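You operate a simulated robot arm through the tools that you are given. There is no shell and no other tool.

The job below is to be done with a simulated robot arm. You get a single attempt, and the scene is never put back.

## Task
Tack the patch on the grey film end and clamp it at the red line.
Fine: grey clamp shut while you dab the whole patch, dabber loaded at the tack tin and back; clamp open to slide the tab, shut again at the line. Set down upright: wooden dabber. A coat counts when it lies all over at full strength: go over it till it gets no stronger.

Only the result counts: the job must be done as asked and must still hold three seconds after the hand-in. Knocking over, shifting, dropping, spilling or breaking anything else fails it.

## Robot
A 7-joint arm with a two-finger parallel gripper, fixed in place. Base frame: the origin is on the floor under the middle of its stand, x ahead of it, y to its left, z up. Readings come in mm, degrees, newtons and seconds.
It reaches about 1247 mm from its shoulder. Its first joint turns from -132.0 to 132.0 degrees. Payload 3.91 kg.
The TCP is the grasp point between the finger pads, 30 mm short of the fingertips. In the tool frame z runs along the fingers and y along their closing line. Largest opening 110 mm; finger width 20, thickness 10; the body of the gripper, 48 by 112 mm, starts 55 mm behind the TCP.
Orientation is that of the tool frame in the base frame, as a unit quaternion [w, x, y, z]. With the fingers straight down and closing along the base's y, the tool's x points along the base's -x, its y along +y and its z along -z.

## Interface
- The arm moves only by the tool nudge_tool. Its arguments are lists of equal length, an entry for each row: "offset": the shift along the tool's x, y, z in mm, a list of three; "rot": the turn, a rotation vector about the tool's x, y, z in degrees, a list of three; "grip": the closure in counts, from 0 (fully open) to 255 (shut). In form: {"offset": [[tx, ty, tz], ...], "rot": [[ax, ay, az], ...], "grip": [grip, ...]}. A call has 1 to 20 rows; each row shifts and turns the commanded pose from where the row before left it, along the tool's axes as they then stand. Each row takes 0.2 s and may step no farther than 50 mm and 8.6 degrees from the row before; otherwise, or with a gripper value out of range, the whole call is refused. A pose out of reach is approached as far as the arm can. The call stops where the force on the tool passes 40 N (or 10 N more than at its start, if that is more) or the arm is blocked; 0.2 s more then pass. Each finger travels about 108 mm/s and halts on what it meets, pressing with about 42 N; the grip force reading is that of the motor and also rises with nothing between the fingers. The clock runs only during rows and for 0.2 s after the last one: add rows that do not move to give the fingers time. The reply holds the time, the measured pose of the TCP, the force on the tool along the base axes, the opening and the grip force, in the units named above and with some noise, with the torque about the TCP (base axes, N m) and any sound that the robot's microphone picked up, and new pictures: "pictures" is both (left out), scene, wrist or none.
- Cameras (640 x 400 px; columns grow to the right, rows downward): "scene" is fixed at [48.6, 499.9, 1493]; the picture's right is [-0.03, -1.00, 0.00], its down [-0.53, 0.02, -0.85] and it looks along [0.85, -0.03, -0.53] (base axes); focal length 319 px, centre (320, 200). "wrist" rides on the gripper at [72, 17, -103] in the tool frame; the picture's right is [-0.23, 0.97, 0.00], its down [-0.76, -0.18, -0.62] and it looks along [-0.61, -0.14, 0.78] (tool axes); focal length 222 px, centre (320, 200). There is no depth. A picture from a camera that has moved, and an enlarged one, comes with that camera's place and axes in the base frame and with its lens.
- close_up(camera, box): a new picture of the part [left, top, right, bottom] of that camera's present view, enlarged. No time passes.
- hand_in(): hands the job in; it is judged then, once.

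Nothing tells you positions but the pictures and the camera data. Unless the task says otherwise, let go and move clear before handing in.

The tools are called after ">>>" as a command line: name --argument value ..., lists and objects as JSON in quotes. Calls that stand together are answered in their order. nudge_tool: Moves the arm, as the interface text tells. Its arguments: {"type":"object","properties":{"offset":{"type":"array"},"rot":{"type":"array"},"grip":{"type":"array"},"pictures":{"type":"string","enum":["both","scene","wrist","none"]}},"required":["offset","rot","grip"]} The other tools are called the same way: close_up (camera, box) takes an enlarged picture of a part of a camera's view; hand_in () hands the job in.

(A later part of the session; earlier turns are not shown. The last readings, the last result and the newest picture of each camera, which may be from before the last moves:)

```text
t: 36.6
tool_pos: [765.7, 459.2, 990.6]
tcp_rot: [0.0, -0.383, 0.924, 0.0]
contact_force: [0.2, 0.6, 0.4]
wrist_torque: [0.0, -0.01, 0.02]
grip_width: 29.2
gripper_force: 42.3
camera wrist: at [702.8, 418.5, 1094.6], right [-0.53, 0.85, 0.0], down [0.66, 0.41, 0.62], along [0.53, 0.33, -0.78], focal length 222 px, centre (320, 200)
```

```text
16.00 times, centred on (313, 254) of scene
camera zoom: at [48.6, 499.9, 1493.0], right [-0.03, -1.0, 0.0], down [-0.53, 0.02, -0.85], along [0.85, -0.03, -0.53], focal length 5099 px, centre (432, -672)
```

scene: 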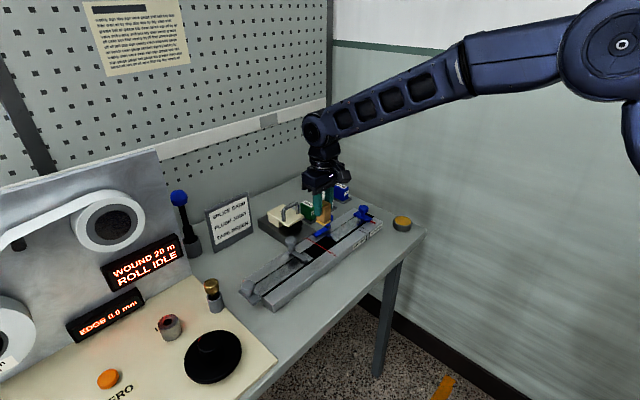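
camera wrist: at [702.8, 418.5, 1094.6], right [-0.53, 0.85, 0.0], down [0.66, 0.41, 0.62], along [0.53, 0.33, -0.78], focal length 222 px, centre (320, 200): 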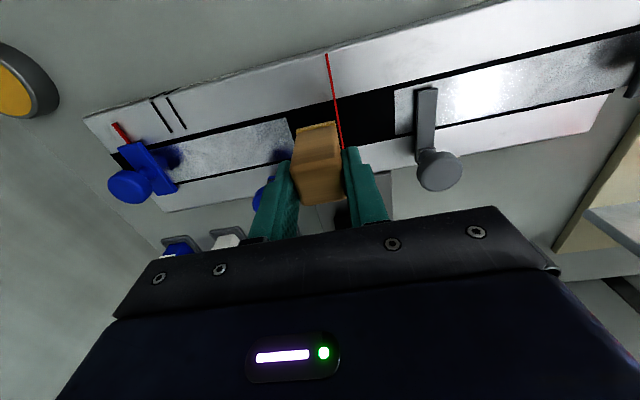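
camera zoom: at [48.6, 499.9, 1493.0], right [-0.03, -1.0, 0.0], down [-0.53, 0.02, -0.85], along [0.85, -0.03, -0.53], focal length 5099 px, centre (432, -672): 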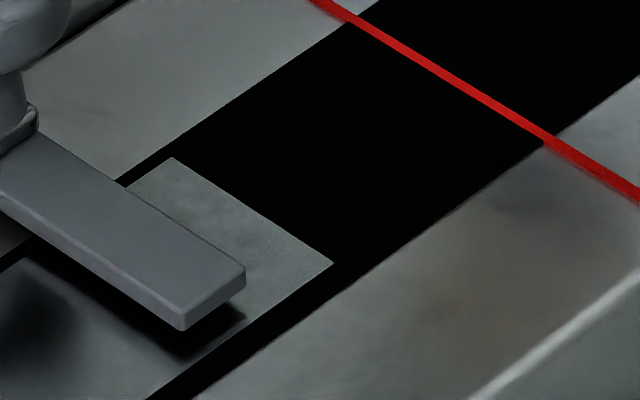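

Nothing visible yet from a single dab. I'll dab the back half now, with several presses, and then check again.

>>> nudge_tool --offset '[[-5.3, 33.1, 0], [-5.3, 33.1, 0], [0, 0, 25], [0, 0, 0]]' --rot '[[0, 0, 0], [0, 0, 0], [0, 0, 0], [0, 0, 0]]' --grip '[215, 215, 215, 215]' --pictures "wrist"

>>> close_up --camera "wrist" --box '[270, 80, 390, 180]'

>>> close_up --camera "scene" --box '[280, 215, 330, 260]'

```text
t: 37.6
tool_pos: [724.9, 513.0, 964.8]
tcp_rot: [0.0, -0.383, 0.924, -0.001]
contact_force: [-1.0, -0.7, -0.7]
wrist_torque: [-0.01, 0.0, 0.02]
grip_width: 29.2
gripper_force: 42.3
camera wrist: at [661.3, 472.7, 1068.4], right [-0.53, 0.85, 0.0], down [0.66, 0.41, 0.62], along [0.53, 0.33, -0.78], focal length 222 px, centre (320, 200)
```

wrist: 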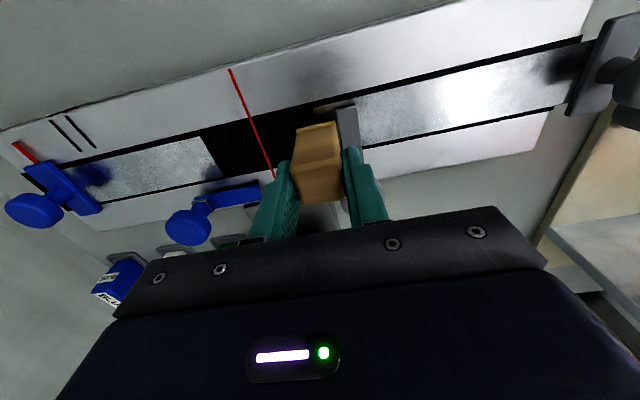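

```text
4.00 times, centred on (330, 130) of wrist
camera zoom: at [661.3, 472.7, 1068.4], right [-0.53, 0.85, 0.0], down [0.66, 0.41, 0.62], along [0.53, 0.33, -0.78], focal length 888 px, centre (280, 480)
```

zoom: 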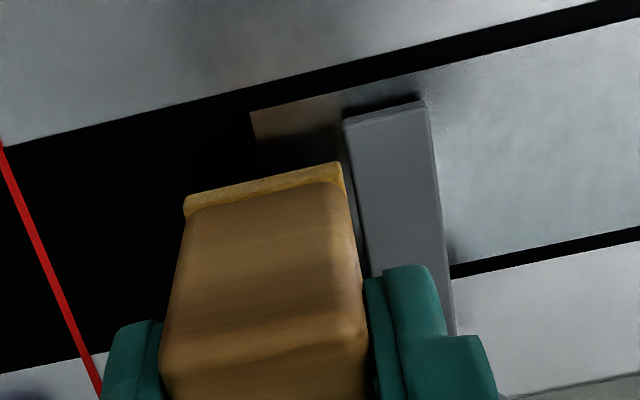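

```text
8.89 times, centred on (305, 238) of scene
camera zoom: at [48.6, 499.9, 1493.0], right [-0.03, -1.0, 0.0], down [-0.53, 0.02, -0.85], along [0.85, -0.03, -0.53], focal length 2833 px, centre (453, -133)
```

zoom: 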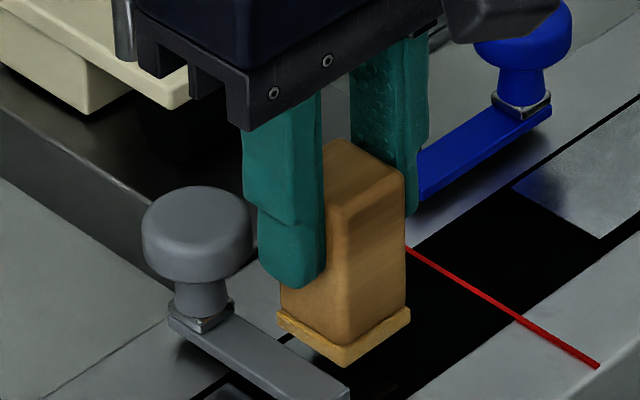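

The foot clears the arm and knob. I'll press down three times here, then once more shift and inspect.

>>> nudge_tool --offset '[[0, 0, 12.5], [0, 0, 3], [0, 0, 0], [0, 0, 0]]' --rot '[[0, 0, 0], [0, 0, 0], [0, 0, 0], [0, 0, 0]]' --grip '[215, 215, 215, 215]' --pictures "none"

>>> nudge_tool --offset '[[0, 0, -4], [0, 0, 0], [0, 0, 4], [0, 0, 0], [0, 0, 0], [0, 0, -4], [0, 0, 0], [0, 0, 4], [0, 0, 0], [0, 0, 0]]' --rot '[[0, 0, 0], [0, 0, 0], [0, 0, 0], [0, 0, 0], [0, 0, 0], [0, 0, 0], [0, 0, 0], [0, 0, 0], [0, 0, 0], [0, 0, 0]]' --grip '[215, 215, 215, 215, 215, 215, 215, 215, 215, 215]' --pictures "none"

>>> nudge_tool --offset '[[0, 0, -6], [0, 0, -35], [0, -33, 0], [0, -33, 0], [0, 0, 0]]' --rot '[[0, 0, 0], [0, 0, 0], [0, 0, 0], [0, 0, 0], [0, 0, 0]]' --grip '[215, 215, 215, 215, 215]'

>>> close_up --camera "wrist" --box '[360, 60, 440, 130]'

>>> close_up --camera "scene" --box '[302, 247, 324, 262]'

```text
t: 38.6
tool_pos: [724.0, 513.0, 951.1]
tcp_rot: [0.002, -0.382, 0.924, 0.001]
contact_force: [-0.4, 4.0, 17.6]
wrist_torque: [0.18, 0.03, 0.01]
grip_width: 29.0
gripper_force: 42.2
```

```text
t: 40.8
tool_pos: [724.8, 514.3, 951.9]
tcp_rot: [0.001, -0.382, 0.924, 0.001]
contact_force: [-1.8, -1.6, 10.2]
wrist_torque: [-0.08, 0.14, -0.02]
grip_width: 28.9
gripper_force: 41.8
```

```text
t: 42.0
tool_pos: [771.6, 463.7, 987.8]
tcp_rot: [-0.001, -0.382, 0.924, 0.0]
contact_force: [-0.2, -0.3, -0.6]
wrist_torque: [0.02, -0.01, 0.02]
grip_width: 28.9
gripper_force: 42.3
camera wrist: at [709.1, 423.7, 1093.0], right [-0.53, 0.85, 0.0], down [0.66, 0.41, 0.62], along [0.53, 0.33, -0.78], focal length 222 px, centre (320, 200)
```

scene: 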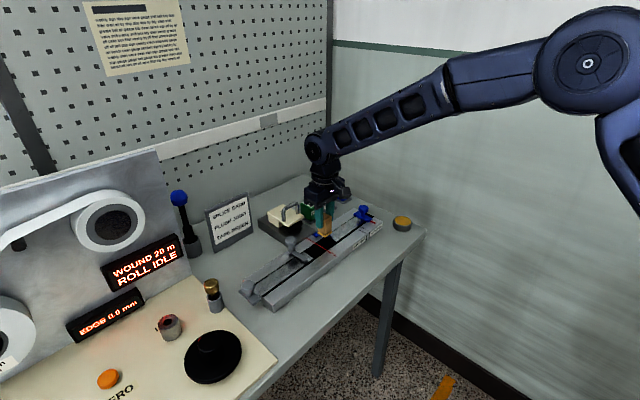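
wrist: 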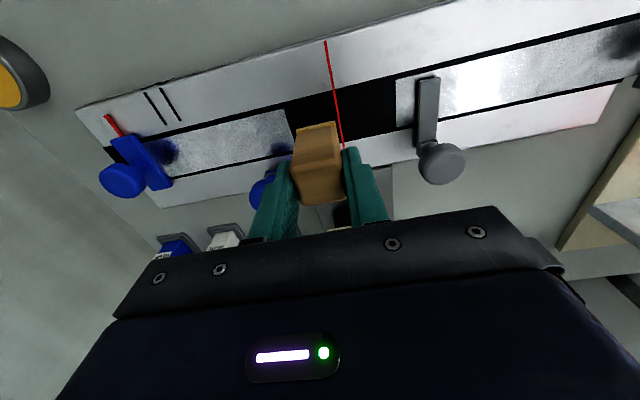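

```text
5.71 times, centred on (400, 95) of wrist
camera zoom: at [709.1, 423.7, 1093.0], right [-0.53, 0.85, 0.0], down [0.66, 0.41, 0.62], along [0.53, 0.33, -0.78], focal length 1269 px, centre (-137, 800)
```

zoom: 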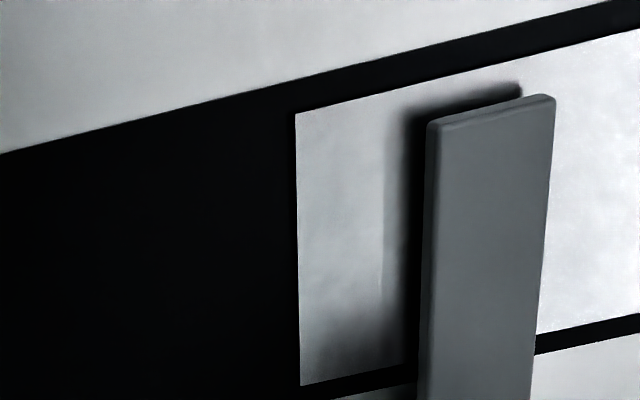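

```text
16.00 times, centred on (313, 254) of scene
camera zoom: at [48.6, 499.9, 1493.0], right [-0.03, -1.0, 0.0], down [-0.53, 0.02, -0.85], along [0.85, -0.03, -0.53], focal length 5099 px, centre (432, -672)
```

zoom: 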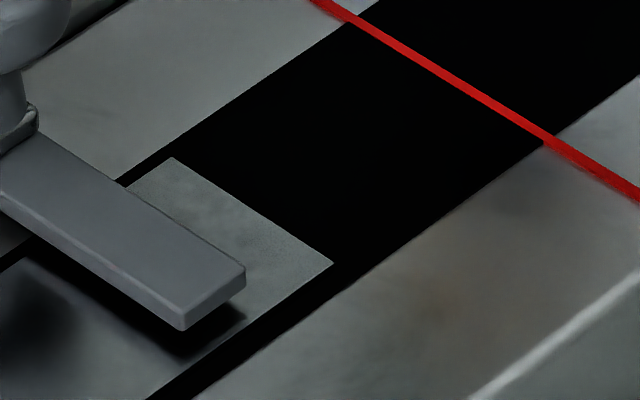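

There may be a faint boundary line parallel to the film edge. I'll zoom in tighter on it.

>>> close_up --camera "wrist" --box '[392, 76, 422, 130]'

>>> close_up --camera "wrist" --box '[394, 85, 418, 105]'

>>> close_up --camera "wrist" --box '[394, 105, 418, 125]'

>>> close_up --camera "scene" --box '[305, 255, 317, 265]'

```text
7.41 times, centred on (407, 103) of wrist
camera zoom: at [709.1, 423.7, 1093.0], right [-0.53, 0.85, 0.0], down [0.66, 0.41, 0.62], along [0.53, 0.33, -0.78], focal length 1645 px, centre (-324, 918)
```

zoom: 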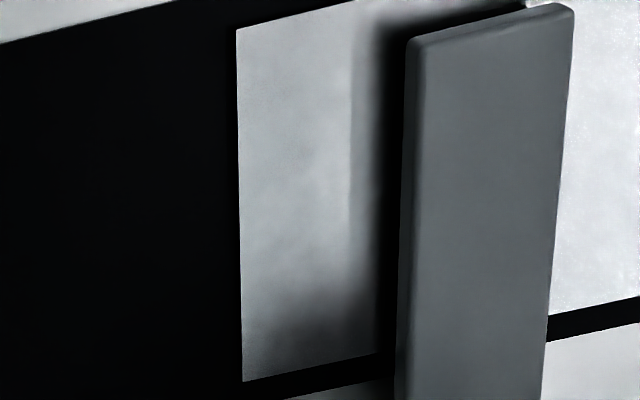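

```text
16.00 times, centred on (406, 95) of wrist
camera zoom: at [709.1, 423.7, 1093.0], right [-0.53, 0.85, 0.0], down [0.66, 0.41, 0.62], along [0.53, 0.33, -0.78], focal length 3554 px, centre (-1056, 1880)
```

zoom: 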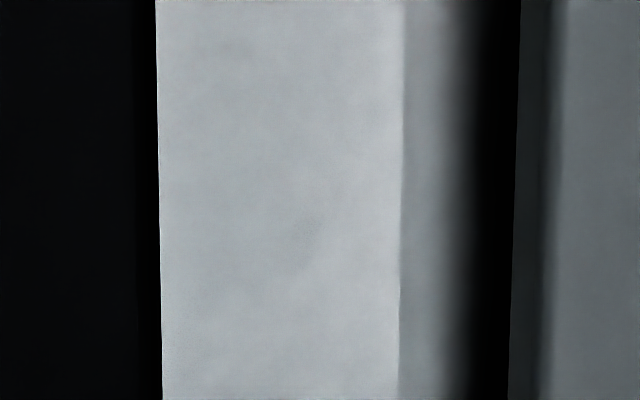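

```text
16.00 times, centred on (406, 115) of wrist
camera zoom: at [709.1, 423.7, 1093.0], right [-0.53, 0.85, 0.0], down [0.66, 0.41, 0.62], along [0.53, 0.33, -0.78], focal length 3554 px, centre (-1056, 1560)
```

zoom: 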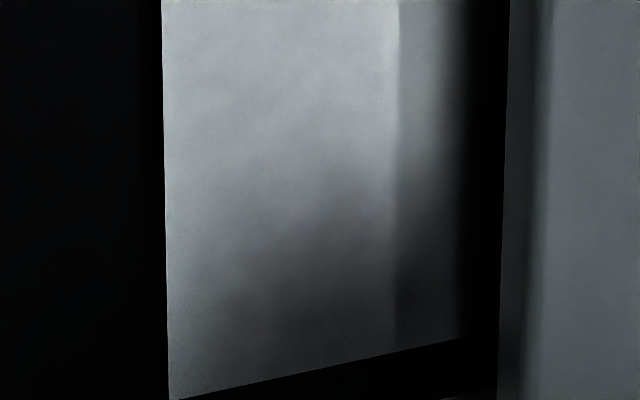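

```text
16.00 times, centred on (311, 260) of scene
camera zoom: at [48.6, 499.9, 1493.0], right [-0.03, -1.0, 0.0], down [-0.53, 0.02, -0.85], along [0.85, -0.03, -0.53], focal length 5099 px, centre (464, -760)
```

zoom: 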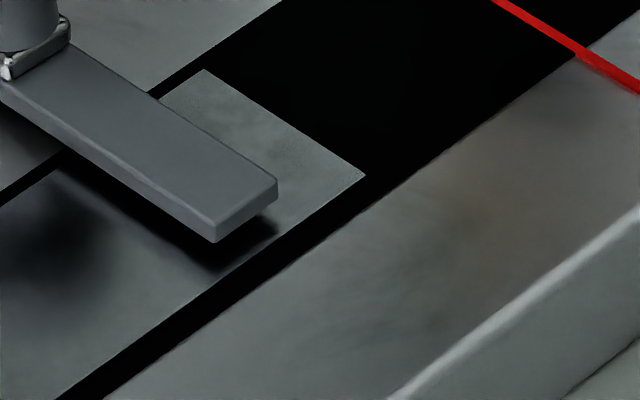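

A sharp faint edge now shows about 12–13 mm from the film end across the full width, so the patch is taking a coat. I'll repeat dabs on the front half, shifted slightly farther to the front edge.

>>> nudge_tool --offset '[[6.1, 32.3, 0], [6.1, 32.3, 0], [0, 0, 30], [0, 0, 8], [0, 0, 3.2], [0, 0, 0], [0, 0, 0]]' --rot '[[0, 0, 0], [0, 0, 0], [0, 0, 0], [0, 0, 0], [0, 0, 0], [0, 0, 0], [0, 0, 0]]' --grip '[215, 215, 215, 215, 215, 215, 215]' --pictures "wrist"

>>> close_up --camera "wrist" --box '[270, 80, 390, 180]'

```text
t: 43.6
tool_pos: [716.6, 504.3, 952.0]
tcp_rot: [0.002, -0.382, 0.924, 0.001]
contact_force: [-0.7, 3.1, 34.8]
wrist_torque: [0.05, 0.12, -0.01]
grip_width: 29.1
gripper_force: 42.0
camera wrist: at [654.2, 464.5, 1054.7], right [-0.53, 0.85, 0.0], down [0.66, 0.41, 0.63], along [0.53, 0.33, -0.78], focal length 222 px, centre (320, 200)
```

wrist: 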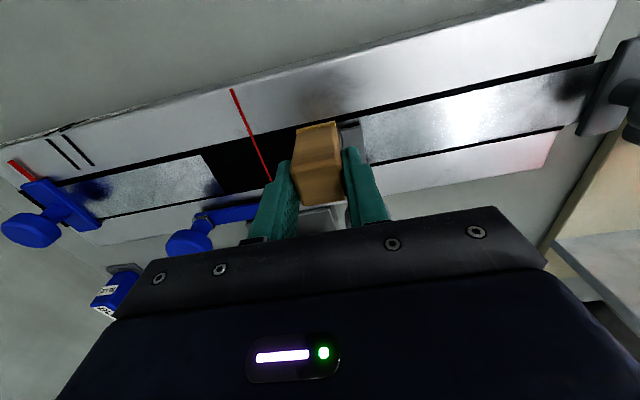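

```text
4.00 times, centred on (330, 130) of wrist
camera zoom: at [654.2, 464.5, 1054.7], right [-0.53, 0.85, 0.0], down [0.66, 0.41, 0.63], along [0.53, 0.33, -0.78], focal length 888 px, centre (280, 480)
```

zoom: 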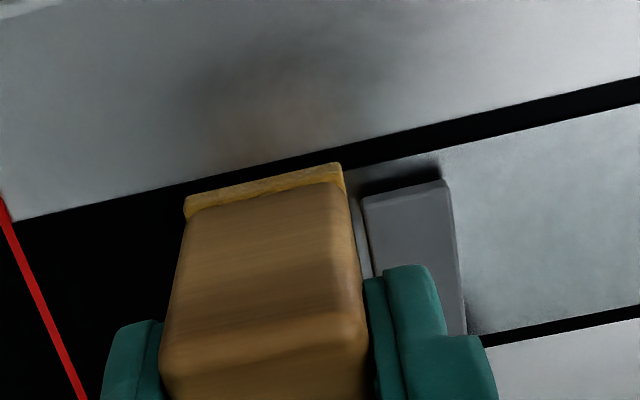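

Contact is a bit firm here (35 N). I'll ease up and do lighter repeated dabs.

>>> nudge_tool --offset '[[0, 0, -4], [0, 0, 0], [0, 0, 2.8], [0, 0, 0], [0, 0, 0]]' --rot '[[0, 0, 0], [0, 0, 0], [0, 0, 0], [0, 0, 0], [0, 0, 0]]' --grip '[215, 215, 215, 215, 215]' --pictures "none"

>>> nudge_tool --offset '[[0, 0, -4], [0, 0, 0], [0, 0, 4], [0, 0, 0], [0, 0, 0], [0, 0, -4], [0, 0, 0], [0, 0, 4], [0, 0, 0], [0, 0, 0]]' --rot '[[0, 0, 0], [0, 0, 0], [0, 0, 0], [0, 0, 0], [0, 0, 0], [0, 0, 0], [0, 0, 0], [0, 0, 0], [0, 0, 0], [0, 0, 0]]' --grip '[215, 215, 215, 215, 215, 215, 215, 215, 215, 215]' --pictures "none"

>>> nudge_tool --offset '[[0, 0, -6], [0, 0, -34], [-6.1, -32.3, 0], [-6.1, -32.3, 0], [0, 0, 0]]' --rot '[[0, 0, 0], [0, 0, 0], [0, 0, 0], [0, 0, 0], [0, 0, 0]]' --grip '[215, 215, 215, 215, 215]'

>>> close_up --camera "wrist" --box '[360, 60, 440, 130]'

>>> close_up --camera "wrist" --box '[394, 85, 418, 105]'

>>> close_up --camera "wrist" --box '[394, 105, 418, 125]'

>>> close_up --camera "scene" --box '[305, 255, 317, 265]'

```text
t: 44.8
tool_pos: [717.8, 502.0, 951.1]
tcp_rot: [0.0, -0.383, 0.924, -0.001]
contact_force: [-2.2, -3.3, 11.0]
wrist_torque: [-0.21, 0.11, 0.03]
grip_width: 29.0
gripper_force: 42.4
```

```text
t: 47.0
tool_pos: [717.5, 502.9, 951.4]
tcp_rot: [0.0, -0.382, 0.924, 0.0]
contact_force: [1.2, 0.1, -1.1]
wrist_torque: [-0.02, 0.01, -0.02]
grip_width: 29.1
gripper_force: 42.0
```

```text
t: 48.2
tool_pos: [774.0, 467.5, 991.2]
tcp_rot: [0.0, -0.383, 0.924, -0.001]
contact_force: [-0.2, 0.0, -0.9]
wrist_torque: [-0.05, -0.01, -0.02]
grip_width: 29.0
gripper_force: 42.0
camera wrist: at [710.8, 427.7, 1095.8], right [-0.53, 0.85, 0.0], down [0.66, 0.41, 0.62], along [0.53, 0.33, -0.78], focal length 222 px, centre (320, 200)
```

scene: 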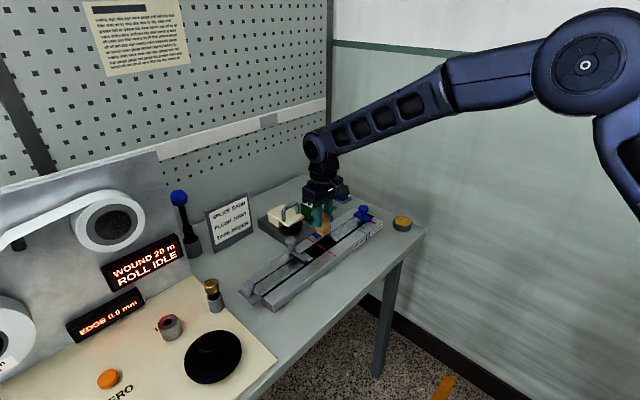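
wrist: 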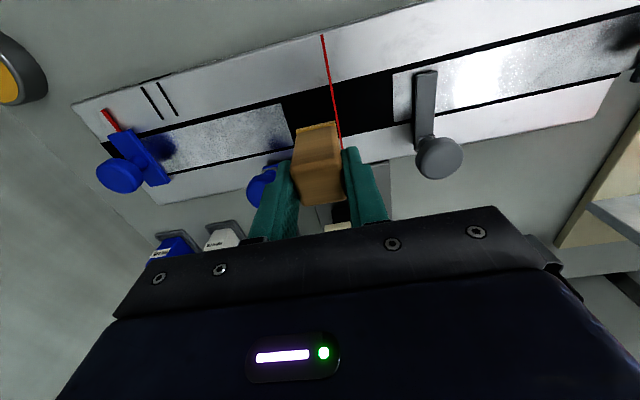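

```text
5.71 times, centred on (400, 95) of wrist
camera zoom: at [710.8, 427.7, 1095.8], right [-0.53, 0.85, 0.0], down [0.66, 0.41, 0.62], along [0.53, 0.33, -0.78], focal length 1269 px, centre (-137, 800)
```

zoom: 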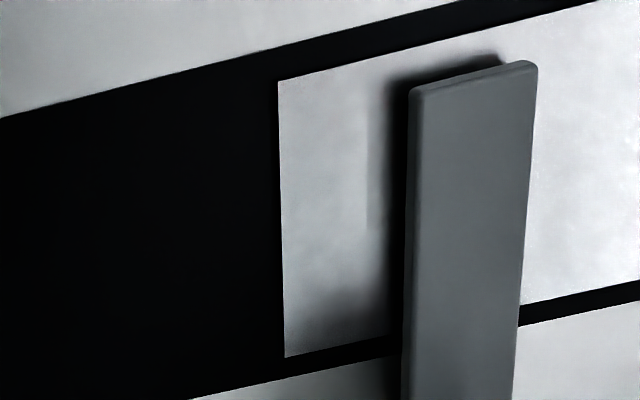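

```text
16.00 times, centred on (406, 95) of wrist
camera zoom: at [710.8, 427.7, 1095.8], right [-0.53, 0.85, 0.0], down [0.66, 0.41, 0.62], along [0.53, 0.33, -0.78], focal length 3554 px, centre (-1056, 1880)
```

zoom: 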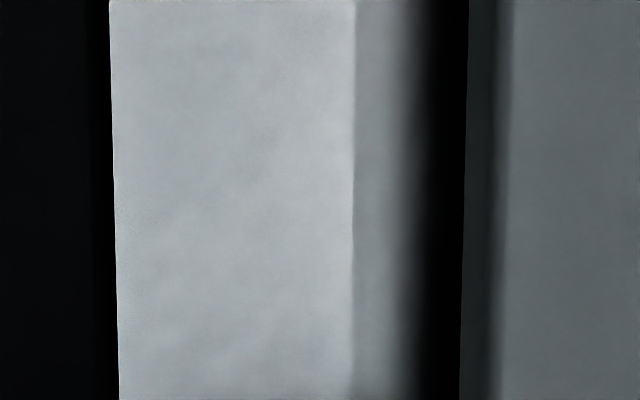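

```text
16.00 times, centred on (406, 115) of wrist
camera zoom: at [710.8, 427.7, 1095.8], right [-0.53, 0.85, 0.0], down [0.66, 0.41, 0.62], along [0.53, 0.33, -0.78], focal length 3554 px, centre (-1056, 1560)
```

zoom: 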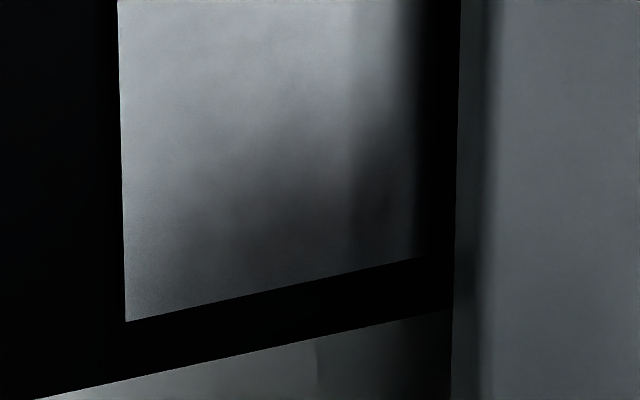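

```text
16.00 times, centred on (311, 260) of scene
camera zoom: at [48.6, 499.9, 1493.0], right [-0.03, -1.0, 0.0], down [-0.53, 0.02, -0.85], along [0.85, -0.03, -0.53], focal length 5099 px, centre (464, -760)
```

zoom: 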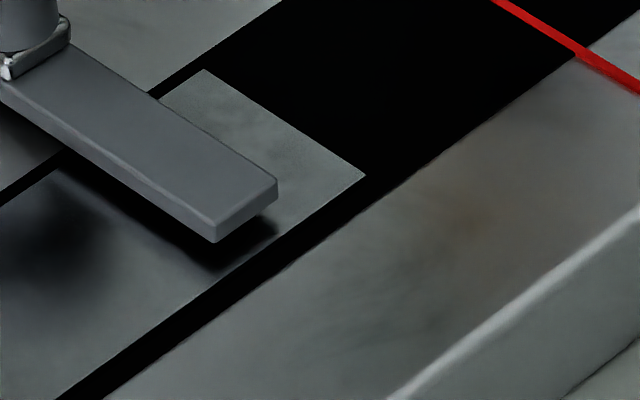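

The faint edge also continues onto the rail, so it's just a shadow, not a coat. I'll check how the dabber's foot looks now and study the film from the fixed camera.

>>> close_up --camera "scene" --box '[310, 195, 350, 245]'

>>> close_up --camera "wrist" --box '[280, 110, 360, 210]'

>>> close_up --camera "scene" --box '[255, 240, 325, 300]'

>>> close_up --camera "scene" --box '[385, 205, 420, 240]'

```text
8.00 times, centred on (330, 220) of scene
camera zoom: at [48.6, 499.9, 1493.0], right [-0.03, -1.0, 0.0], down [-0.53, 0.02, -0.85], along [0.85, -0.03, -0.53], focal length 2550 px, centre (240, 40)
```

zoom: 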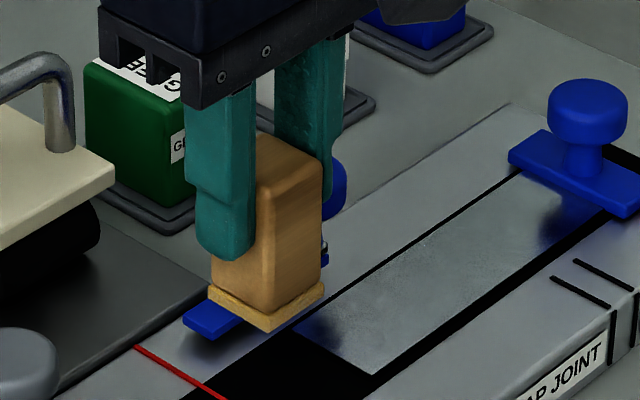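

```text
4.00 times, centred on (320, 160) of wrist
camera zoom: at [710.8, 427.7, 1095.8], right [-0.53, 0.85, 0.0], down [0.66, 0.41, 0.62], along [0.53, 0.33, -0.78], focal length 888 px, centre (320, 360)
```

zoom: 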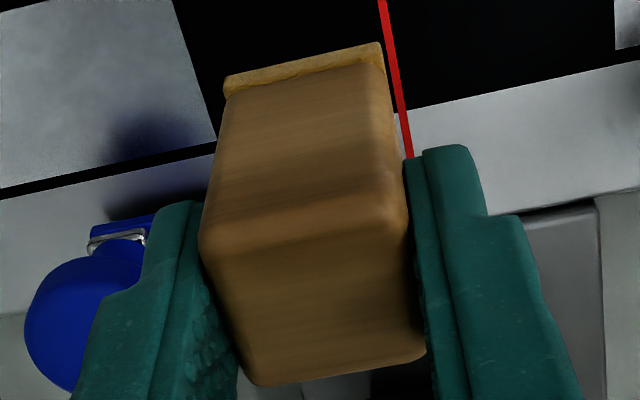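

```text
6.67 times, centred on (290, 270) of scene
camera zoom: at [48.6, 499.9, 1493.0], right [-0.03, -1.0, 0.0], down [-0.53, 0.02, -0.85], along [0.85, -0.03, -0.53], focal length 2125 px, centre (520, -267)
```

zoom: 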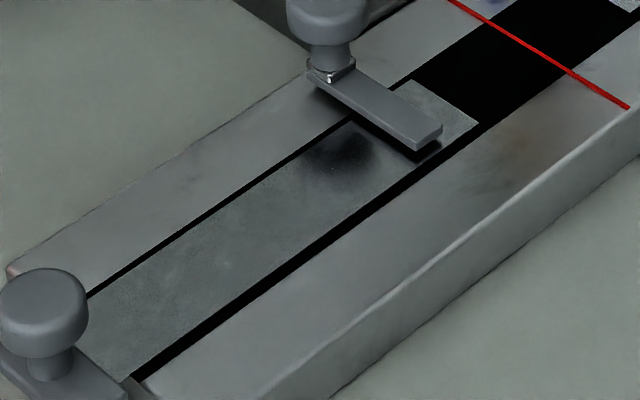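

```text
11.43 times, centred on (402, 222) of scene
camera zoom: at [48.6, 499.9, 1493.0], right [-0.03, -1.0, 0.0], down [-0.53, 0.02, -0.85], along [0.85, -0.03, -0.53], focal length 3642 px, centre (-623, -57)
```

zoom: 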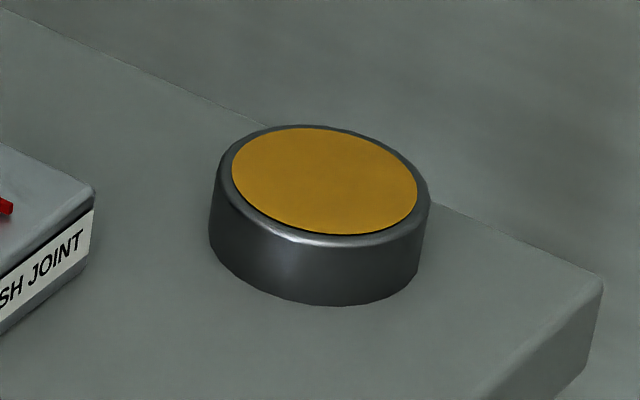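

Still no visible coat, and the foot still looks loaded. I'll press once more at mid-width, hold longer, and check closely from both cameras that the foot really meets the film.

>>> nudge_tool --offset '[[0, 33, 0], [0, 31, 0], [0, 0, 30], [0, 0, 6], [0, 0, 0]]' --rot '[[0, 0, 0], [0, 0, 0], [0, 0, 0], [0, 0, 0], [0, 0, 0]]' --grip '[215, 215, 215, 215, 215]' --pictures "none"

>>> nudge_tool --offset '[[0, 0, 3.5], [0, 0, 0], [0, 0, 0]]' --rot '[[0, 0, 0], [0, 0, 0], [0, 0, 0]]' --grip '[215, 215, 215]' --pictures "wrist"

>>> close_up --camera "scene" --box '[290, 230, 330, 265]'

>>> close_up --camera "wrist" --box '[290, 100, 370, 170]'

```text
t: 49.4
tool_pos: [726.2, 512.3, 955.5]
tcp_rot: [0.0, -0.383, 0.924, 0.0]
contact_force: [0.2, 0.0, -0.7]
wrist_torque: [0.01, 0.0, -0.01]
grip_width: 29.1
gripper_force: 42.4
```

```text
t: 50.2
tool_pos: [725.9, 511.1, 952.1]
tcp_rot: [0.001, -0.382, 0.924, 0.0]
contact_force: [-0.8, 0.1, 0.4]
wrist_torque: [0.01, -0.01, -0.01]
grip_width: 28.7
gripper_force: 42.2
camera wrist: at [663.2, 471.8, 1055.4], right [-0.53, 0.85, 0.0], down [0.66, 0.41, 0.62], along [0.53, 0.33, -0.78], focal length 222 px, centre (320, 200)
```

wrist: 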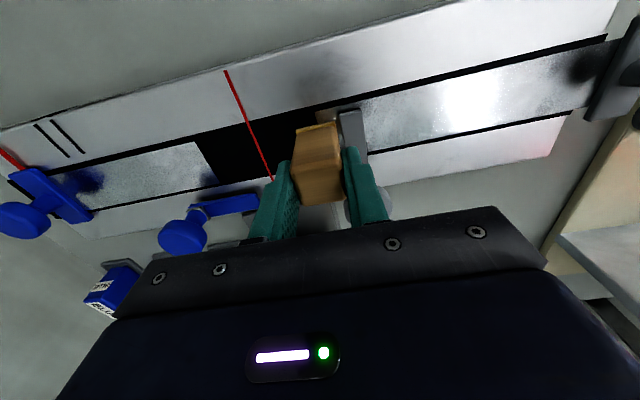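

```text
11.43 times, centred on (310, 248) of scene
camera zoom: at [48.6, 499.9, 1493.0], right [-0.03, -1.0, 0.0], down [-0.53, 0.02, -0.85], along [0.85, -0.03, -0.53], focal length 3642 px, centre (434, -343)
```

zoom: 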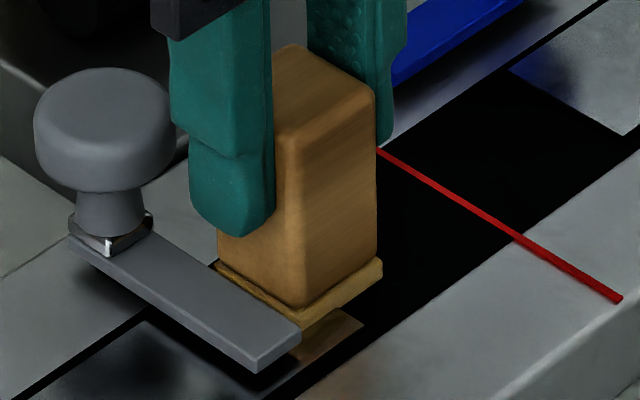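

```text
5.71 times, centred on (330, 135) of wrist
camera zoom: at [663.2, 471.8, 1055.4], right [-0.53, 0.85, 0.0], down [0.66, 0.41, 0.62], along [0.53, 0.33, -0.78], focal length 1269 px, centre (263, 571)
```

zoom: 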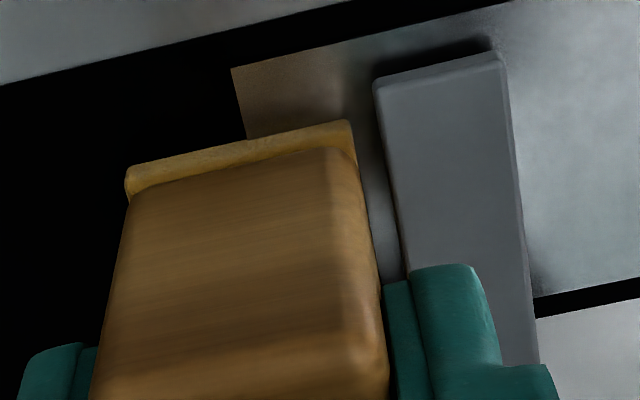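

The foot is just off the film here. I'll press lightly and hold about three seconds, then inspect.

>>> nudge_tool --offset '[[0, 0, 1.5], [0, 0, 0], [0, 0, 0], [0, 0, 0], [0, 0, 0]]' --rot '[[0, 0, 0], [0, 0, 0], [0, 0, 0], [0, 0, 0], [0, 0, 0]]' --grip '[215, 215, 215, 215, 215]' --pictures "none"

>>> nudge_tool --offset '[[0, 0, 0], [0, 0, 0], [0, 0, 0], [0, 0, 0], [0, 0, 0], [0, 0, 0], [0, 0, 0], [0, 0, 0], [0, 0, 0], [0, 0, 0], [0, 0, 0], [0, 0, 0]]' --rot '[[0, 0, 0], [0, 0, 0], [0, 0, 0], [0, 0, 0], [0, 0, 0], [0, 0, 0], [0, 0, 0], [0, 0, 0], [0, 0, 0], [0, 0, 0], [0, 0, 0], [0, 0, 0]]' --grip '[215, 215, 215, 215, 215, 215, 215, 215, 215, 215, 215, 215]' --pictures "wrist"

>>> close_up --camera "scene" --box '[290, 230, 330, 265]'

>>> close_up --camera "wrist" --box '[290, 100, 370, 170]'

```text
t: 51.4
tool_pos: [726.0, 511.1, 951.1]
tcp_rot: [0.0, -0.383, 0.924, 0.001]
contact_force: [1.4, -0.3, 13.5]
wrist_torque: [0.04, 0.0, 0.0]
grip_width: 29.1
gripper_force: 42.6
```

```text
t: 54.0
tool_pos: [724.9, 511.6, 951.1]
tcp_rot: [0.0, -0.382, 0.924, 0.001]
contact_force: [0.2, 1.0, 19.7]
wrist_torque: [0.02, -0.03, 0.04]
grip_width: 29.1
gripper_force: 42.5
camera wrist: at [662.9, 471.5, 1054.7], right [-0.53, 0.85, 0.0], down [0.66, 0.41, 0.62], along [0.53, 0.33, -0.78], focal length 222 px, centre (320, 200)
```

wrist: 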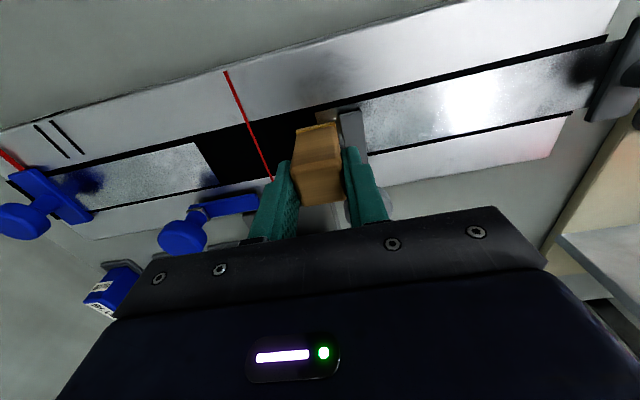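

```text
11.43 times, centred on (310, 248) of scene
camera zoom: at [48.6, 499.9, 1493.0], right [-0.03, -1.0, 0.0], down [-0.53, 0.02, -0.85], along [0.85, -0.03, -0.53], focal length 3642 px, centre (434, -343)
```

zoom: 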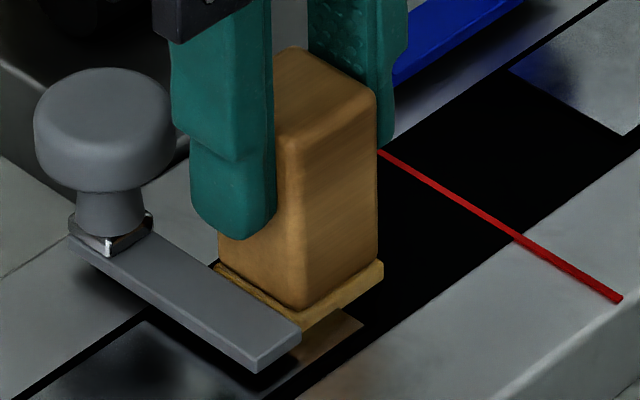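

```text
5.71 times, centred on (330, 135) of wrist
camera zoom: at [662.9, 471.5, 1054.7], right [-0.53, 0.85, 0.0], down [0.66, 0.41, 0.62], along [0.53, 0.33, -0.78], focal length 1269 px, centre (263, 571)
```

zoom: 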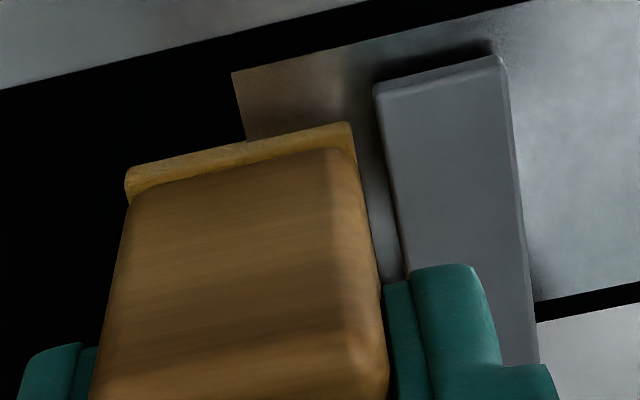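

Held with about 20 N. Lifting now and stepping aside to inspect.

>>> nudge_tool --offset '[[0, 0, -6], [0, 0, -35], [0, -33, 0], [0, -31, 0], [0, 0, 0]]' --rot '[[0, 0, 0], [0, 0, 0], [0, 0, 0], [0, 0, 0], [0, 0, 0]]' --grip '[215, 215, 215, 215, 215]' --pictures "wrist"

>>> close_up --camera "wrist" --box '[360, 60, 440, 130]'

>>> close_up --camera "scene" --box '[290, 235, 330, 270]'

```text
t: 55.2
tool_pos: [772.9, 464.8, 992.9]
tcp_rot: [0.0, -0.383, 0.924, 0.0]
contact_force: [-0.3, 0.0, -1.4]
wrist_torque: [0.02, 0.01, -0.02]
grip_width: 29.0
gripper_force: 41.7
camera wrist: at [710.7, 424.8, 1095.7], right [-0.53, 0.85, 0.0], down [0.66, 0.41, 0.62], along [0.53, 0.33, -0.78], focal length 222 px, centre (320, 200)
```

wrist: 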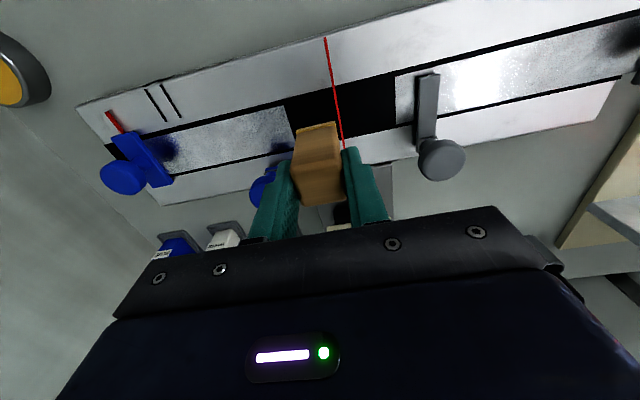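

```text
5.71 times, centred on (400, 95) of wrist
camera zoom: at [710.7, 424.8, 1095.7], right [-0.53, 0.85, 0.0], down [0.66, 0.41, 0.62], along [0.53, 0.33, -0.78], focal length 1269 px, centre (-137, 800)
```

zoom: 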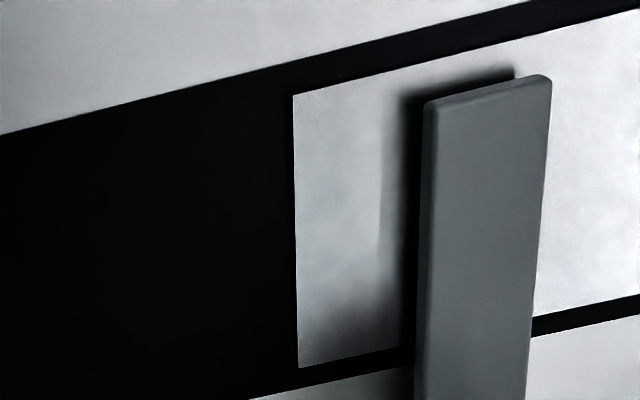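

```text
11.43 times, centred on (310, 252) of scene
camera zoom: at [48.6, 499.9, 1493.0], right [-0.03, -1.0, 0.0], down [-0.53, 0.02, -0.85], along [0.85, -0.03, -0.53], focal length 3642 px, centre (434, -400)
```

zoom: 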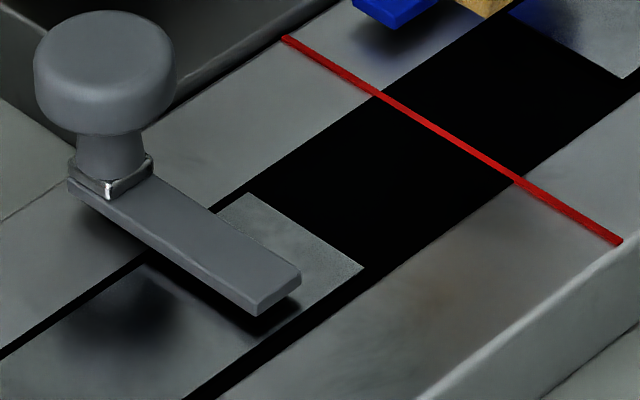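

The end strip still shows nothing. I'll look over the rest of the grey film, left of the clamp, for any marked patch.

>>> close_up --camera "scene" --box '[280, 248, 312, 272]'

>>> close_up --camera "scene" --box '[258, 264, 292, 298]'

>>> close_up --camera "wrist" --box '[430, 0, 640, 125]'

>>> close_up --camera "scene" --box '[325, 200, 375, 240]'

```text
16.00 times, centred on (296, 260) of scene
camera zoom: at [48.6, 499.9, 1493.0], right [-0.03, -1.0, 0.0], down [-0.53, 0.02, -0.85], along [0.85, -0.03, -0.53], focal length 5099 px, centre (704, -760)
```

zoom: 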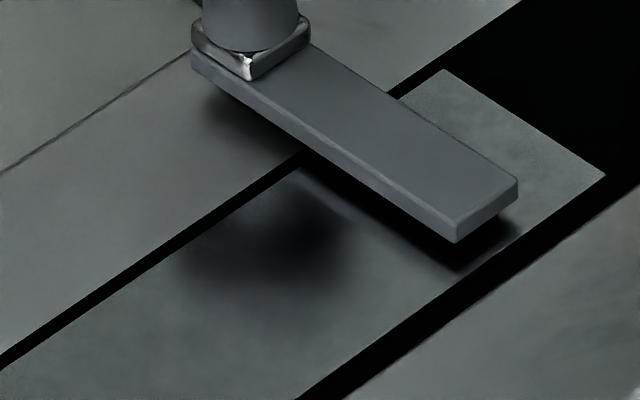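

```text
11.76 times, centred on (275, 281) of scene
camera zoom: at [48.6, 499.9, 1493.0], right [-0.03, -1.0, 0.0], down [-0.53, 0.02, -0.85], along [0.85, -0.03, -0.53], focal length 3749 px, centre (849, -753)
```

zoom: 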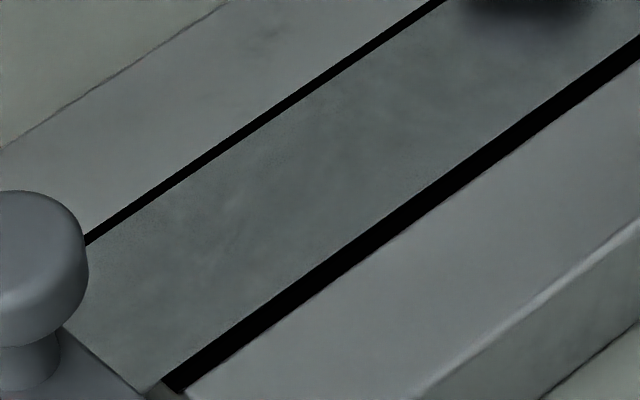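

```text
3.05 times, centred on (535, 62) of wrist
camera zoom: at [710.7, 424.8, 1095.7], right [-0.53, 0.85, 0.0], down [0.66, 0.41, 0.62], along [0.53, 0.33, -0.78], focal length 677 px, centre (-335, 619)
```

zoom: 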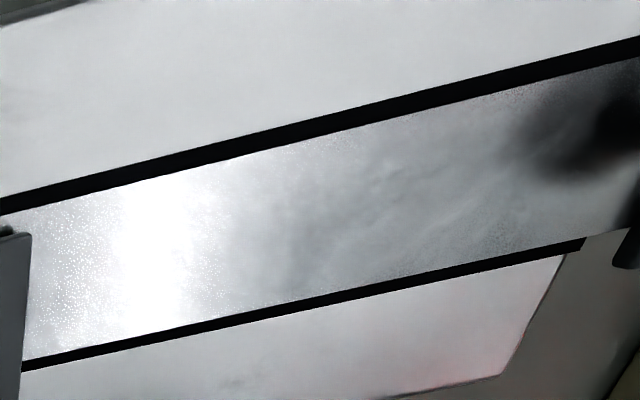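

```text
10.00 times, centred on (350, 220) of scene
camera zoom: at [48.6, 499.9, 1493.0], right [-0.03, -1.0, 0.0], down [-0.53, 0.02, -0.85], along [0.85, -0.03, -0.53], focal length 3187 px, centre (20, 0)
```

zoom: 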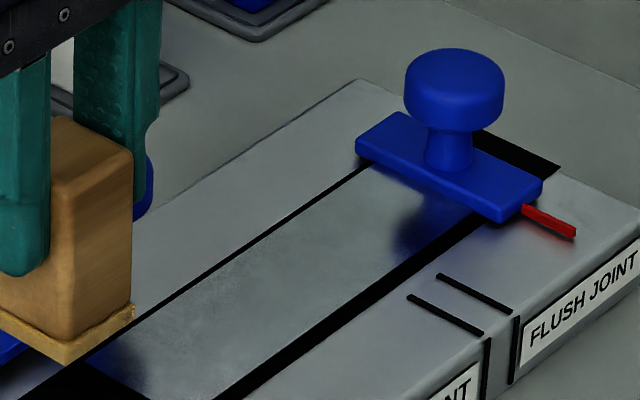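

No patch marking anywhere, and no tint. I suspect the clamp may not be fully seated, so I'll set the dabber back upright on its spot and then test the clamp knob for further travel.

>>> nudge_tool --offset '[[0, 0, -25], [0, 0, -25], [-0.4, -44.5, 0], [-0.4, -44.5, 0], [-0.4, -44.5, 0], [-0.4, -44.5, 0], [-0.4, -44.5, 0], [-0.3, -44.5, 0], [0, 0, 40], [0, 0, 40], [0, 0, 0]]' --rot '[[0, 0, 0], [0, 0, 0], [0, 0, 0], [0, 0, 0], [0, 0, 0], [0, 0, 0], [0, 0, 0], [0, 0, 0], [0, 0, 0], [0, 0, 0], [0, 0, 0]]' --grip '[215, 215, 215, 215, 215, 215, 215, 215, 215, 215, 215]' --pictures "scene"

>>> close_up --camera "scene" --box '[352, 170, 412, 230]'

>>> close_up --camera "scene" --box '[290, 235, 330, 270]'

```text
t: 57.6
tool_pos: [959.6, 275.4, 958.0]
tcp_rot: [0.0, -0.382, 0.924, 0.0]
contact_force: [0.3, -0.3, -0.6]
wrist_torque: [0.0, -0.03, 0.03]
grip_width: 29.1
gripper_force: 41.7
```

scene: 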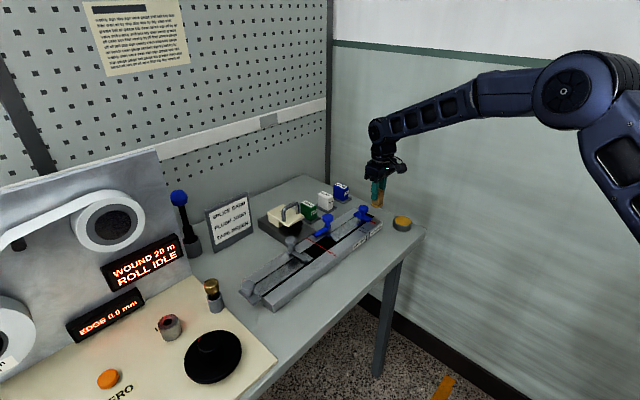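

```text
6.67 times, centred on (382, 200) of scene
camera zoom: at [48.6, 499.9, 1493.0], right [-0.03, -1.0, 0.0], down [-0.53, 0.02, -0.85], along [0.85, -0.03, -0.53], focal length 2125 px, centre (-93, 200)
```

zoom: 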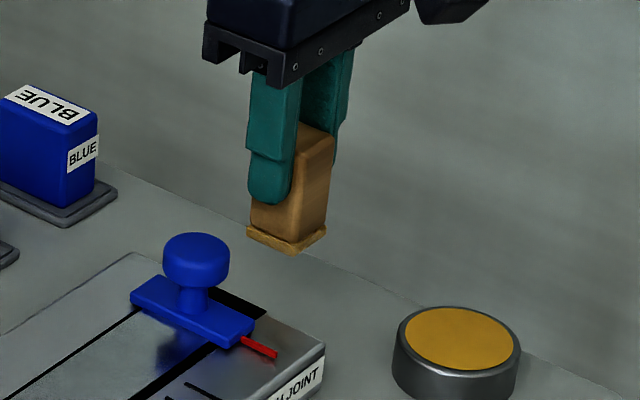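

```text
11.43 times, centred on (310, 252) of scene
camera zoom: at [48.6, 499.9, 1493.0], right [-0.03, -1.0, 0.0], down [-0.53, 0.02, -0.85], along [0.85, -0.03, -0.53], focal length 3642 px, centre (434, -400)
```

zoom: 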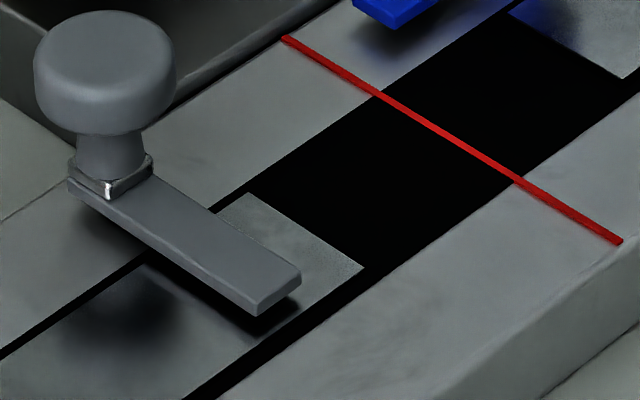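

With the dabber away the film end is plain grey: no coat. I'll set the dabber down on the bench here.

>>> nudge_tool --offset '[[0, 0, 20], [0, 0, 17], [0, 0, 0]]' --rot '[[0, 0, 0], [0, 0, 0], [0, 0, 0]]' --grip '[215, 215, 215]' --pictures "none"

>>> nudge_tool --offset '[[0, 0, 1], [0, 0, 0]]' --rot '[[0, 0, 0], [0, 0, 0]]' --grip '[215, 215]' --pictures "none"

>>> nudge_tool --offset '[[0, 0, 1], [0, 0, 0]]' --rot '[[0, 0, 0], [0, 0, 0]]' --grip '[215, 215]' --pictures "none"

```text
t: 58.4
tool_pos: [960.8, 276.1, 922.5]
tcp_rot: [0.001, -0.382, 0.924, 0.0]
contact_force: [0.1, 0.2, -0.7]
wrist_torque: [0.03, -0.02, -0.01]
grip_width: 29.3
gripper_force: 42.2
```

```text
t: 59.0
tool_pos: [961.9, 277.0, 923.6]
tcp_rot: [0.0, -0.383, 0.924, 0.0]
contact_force: [0.2, 0.4, 0.7]
wrist_torque: [-0.02, -0.02, -0.02]
grip_width: 29.3
gripper_force: 41.8
```

```text
t: 59.6
tool_pos: [963.2, 277.6, 920.7]
tcp_rot: [0.001, -0.383, 0.924, 0.0]
contact_force: [-0.7, -0.3, -0.8]
wrist_torque: [0.01, 0.01, 0.04]
grip_width: 29.2
gripper_force: 42.3
```

>>> nudge_tool --offset '[[0, 0, 0.8], [0, 0, 0]]' --rot '[[0, 0, 0], [0, 0, 0]]' --grip '[215, 215]' --pictures "none"

>>> nudge_tool --offset '[[0, 0, 0.8], [0, 0, 0]]' --rot '[[0, 0, 0], [0, 0, 0]]' --grip '[215, 215]' --pictures "none"

>>> close_up --camera "scene" --box '[362, 180, 402, 220]'

```text
t: 60.2
tool_pos: [962.6, 277.5, 920.9]
tcp_rot: [0.001, -0.383, 0.924, 0.001]
contact_force: [-0.3, -0.6, -0.6]
wrist_torque: [-0.02, 0.02, 0.0]
grip_width: 29.1
gripper_force: 42.2
```

```text
t: 60.8
tool_pos: [962.6, 279.3, 920.4]
tcp_rot: [-0.001, -0.382, 0.924, 0.0]
contact_force: [-0.1, -0.3, 0.1]
wrist_torque: [0.0, 0.01, 0.0]
grip_width: 29.2
gripper_force: 42.2
```

```text
10.00 times, centred on (382, 200) of scene
camera zoom: at [48.6, 499.9, 1493.0], right [-0.03, -1.0, 0.0], down [-0.53, 0.02, -0.85], along [0.85, -0.03, -0.53], focal length 3187 px, centre (-300, 200)
```

zoom: 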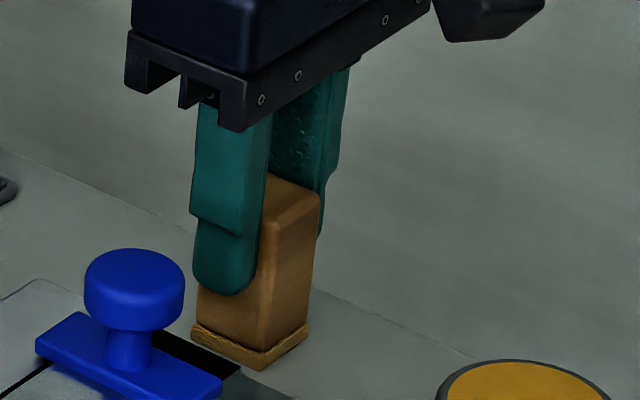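

>>> nudge_tool --offset '[[0, 0, 0.7], [0, 0, 0]]' --rot '[[0, 0, 0], [0, 0, 0]]' --grip '[215, 215]' --pictures "none"

>>> nudge_tool --offset '[[0, 0, 0.7], [0, 0, 0]]' --rot '[[0, 0, 0], [0, 0, 0]]' --grip '[215, 215]' --pictures "none"

```text
t: 61.4
tool_pos: [963.3, 278.8, 920.5]
tcp_rot: [0.0, -0.383, 0.924, 0.001]
contact_force: [1.1, -2.7, 7.6]
wrist_torque: [-0.12, -0.08, -0.04]
grip_width: 29.2
gripper_force: 41.7
```

```text
t: 62.0
tool_pos: [963.8, 279.5, 920.2]
tcp_rot: [0.001, -0.383, 0.924, -0.001]
contact_force: [1.8, -6.8, 19.4]
wrist_torque: [-0.36, -0.01, 0.02]
grip_width: 28.8
gripper_force: 42.2
```

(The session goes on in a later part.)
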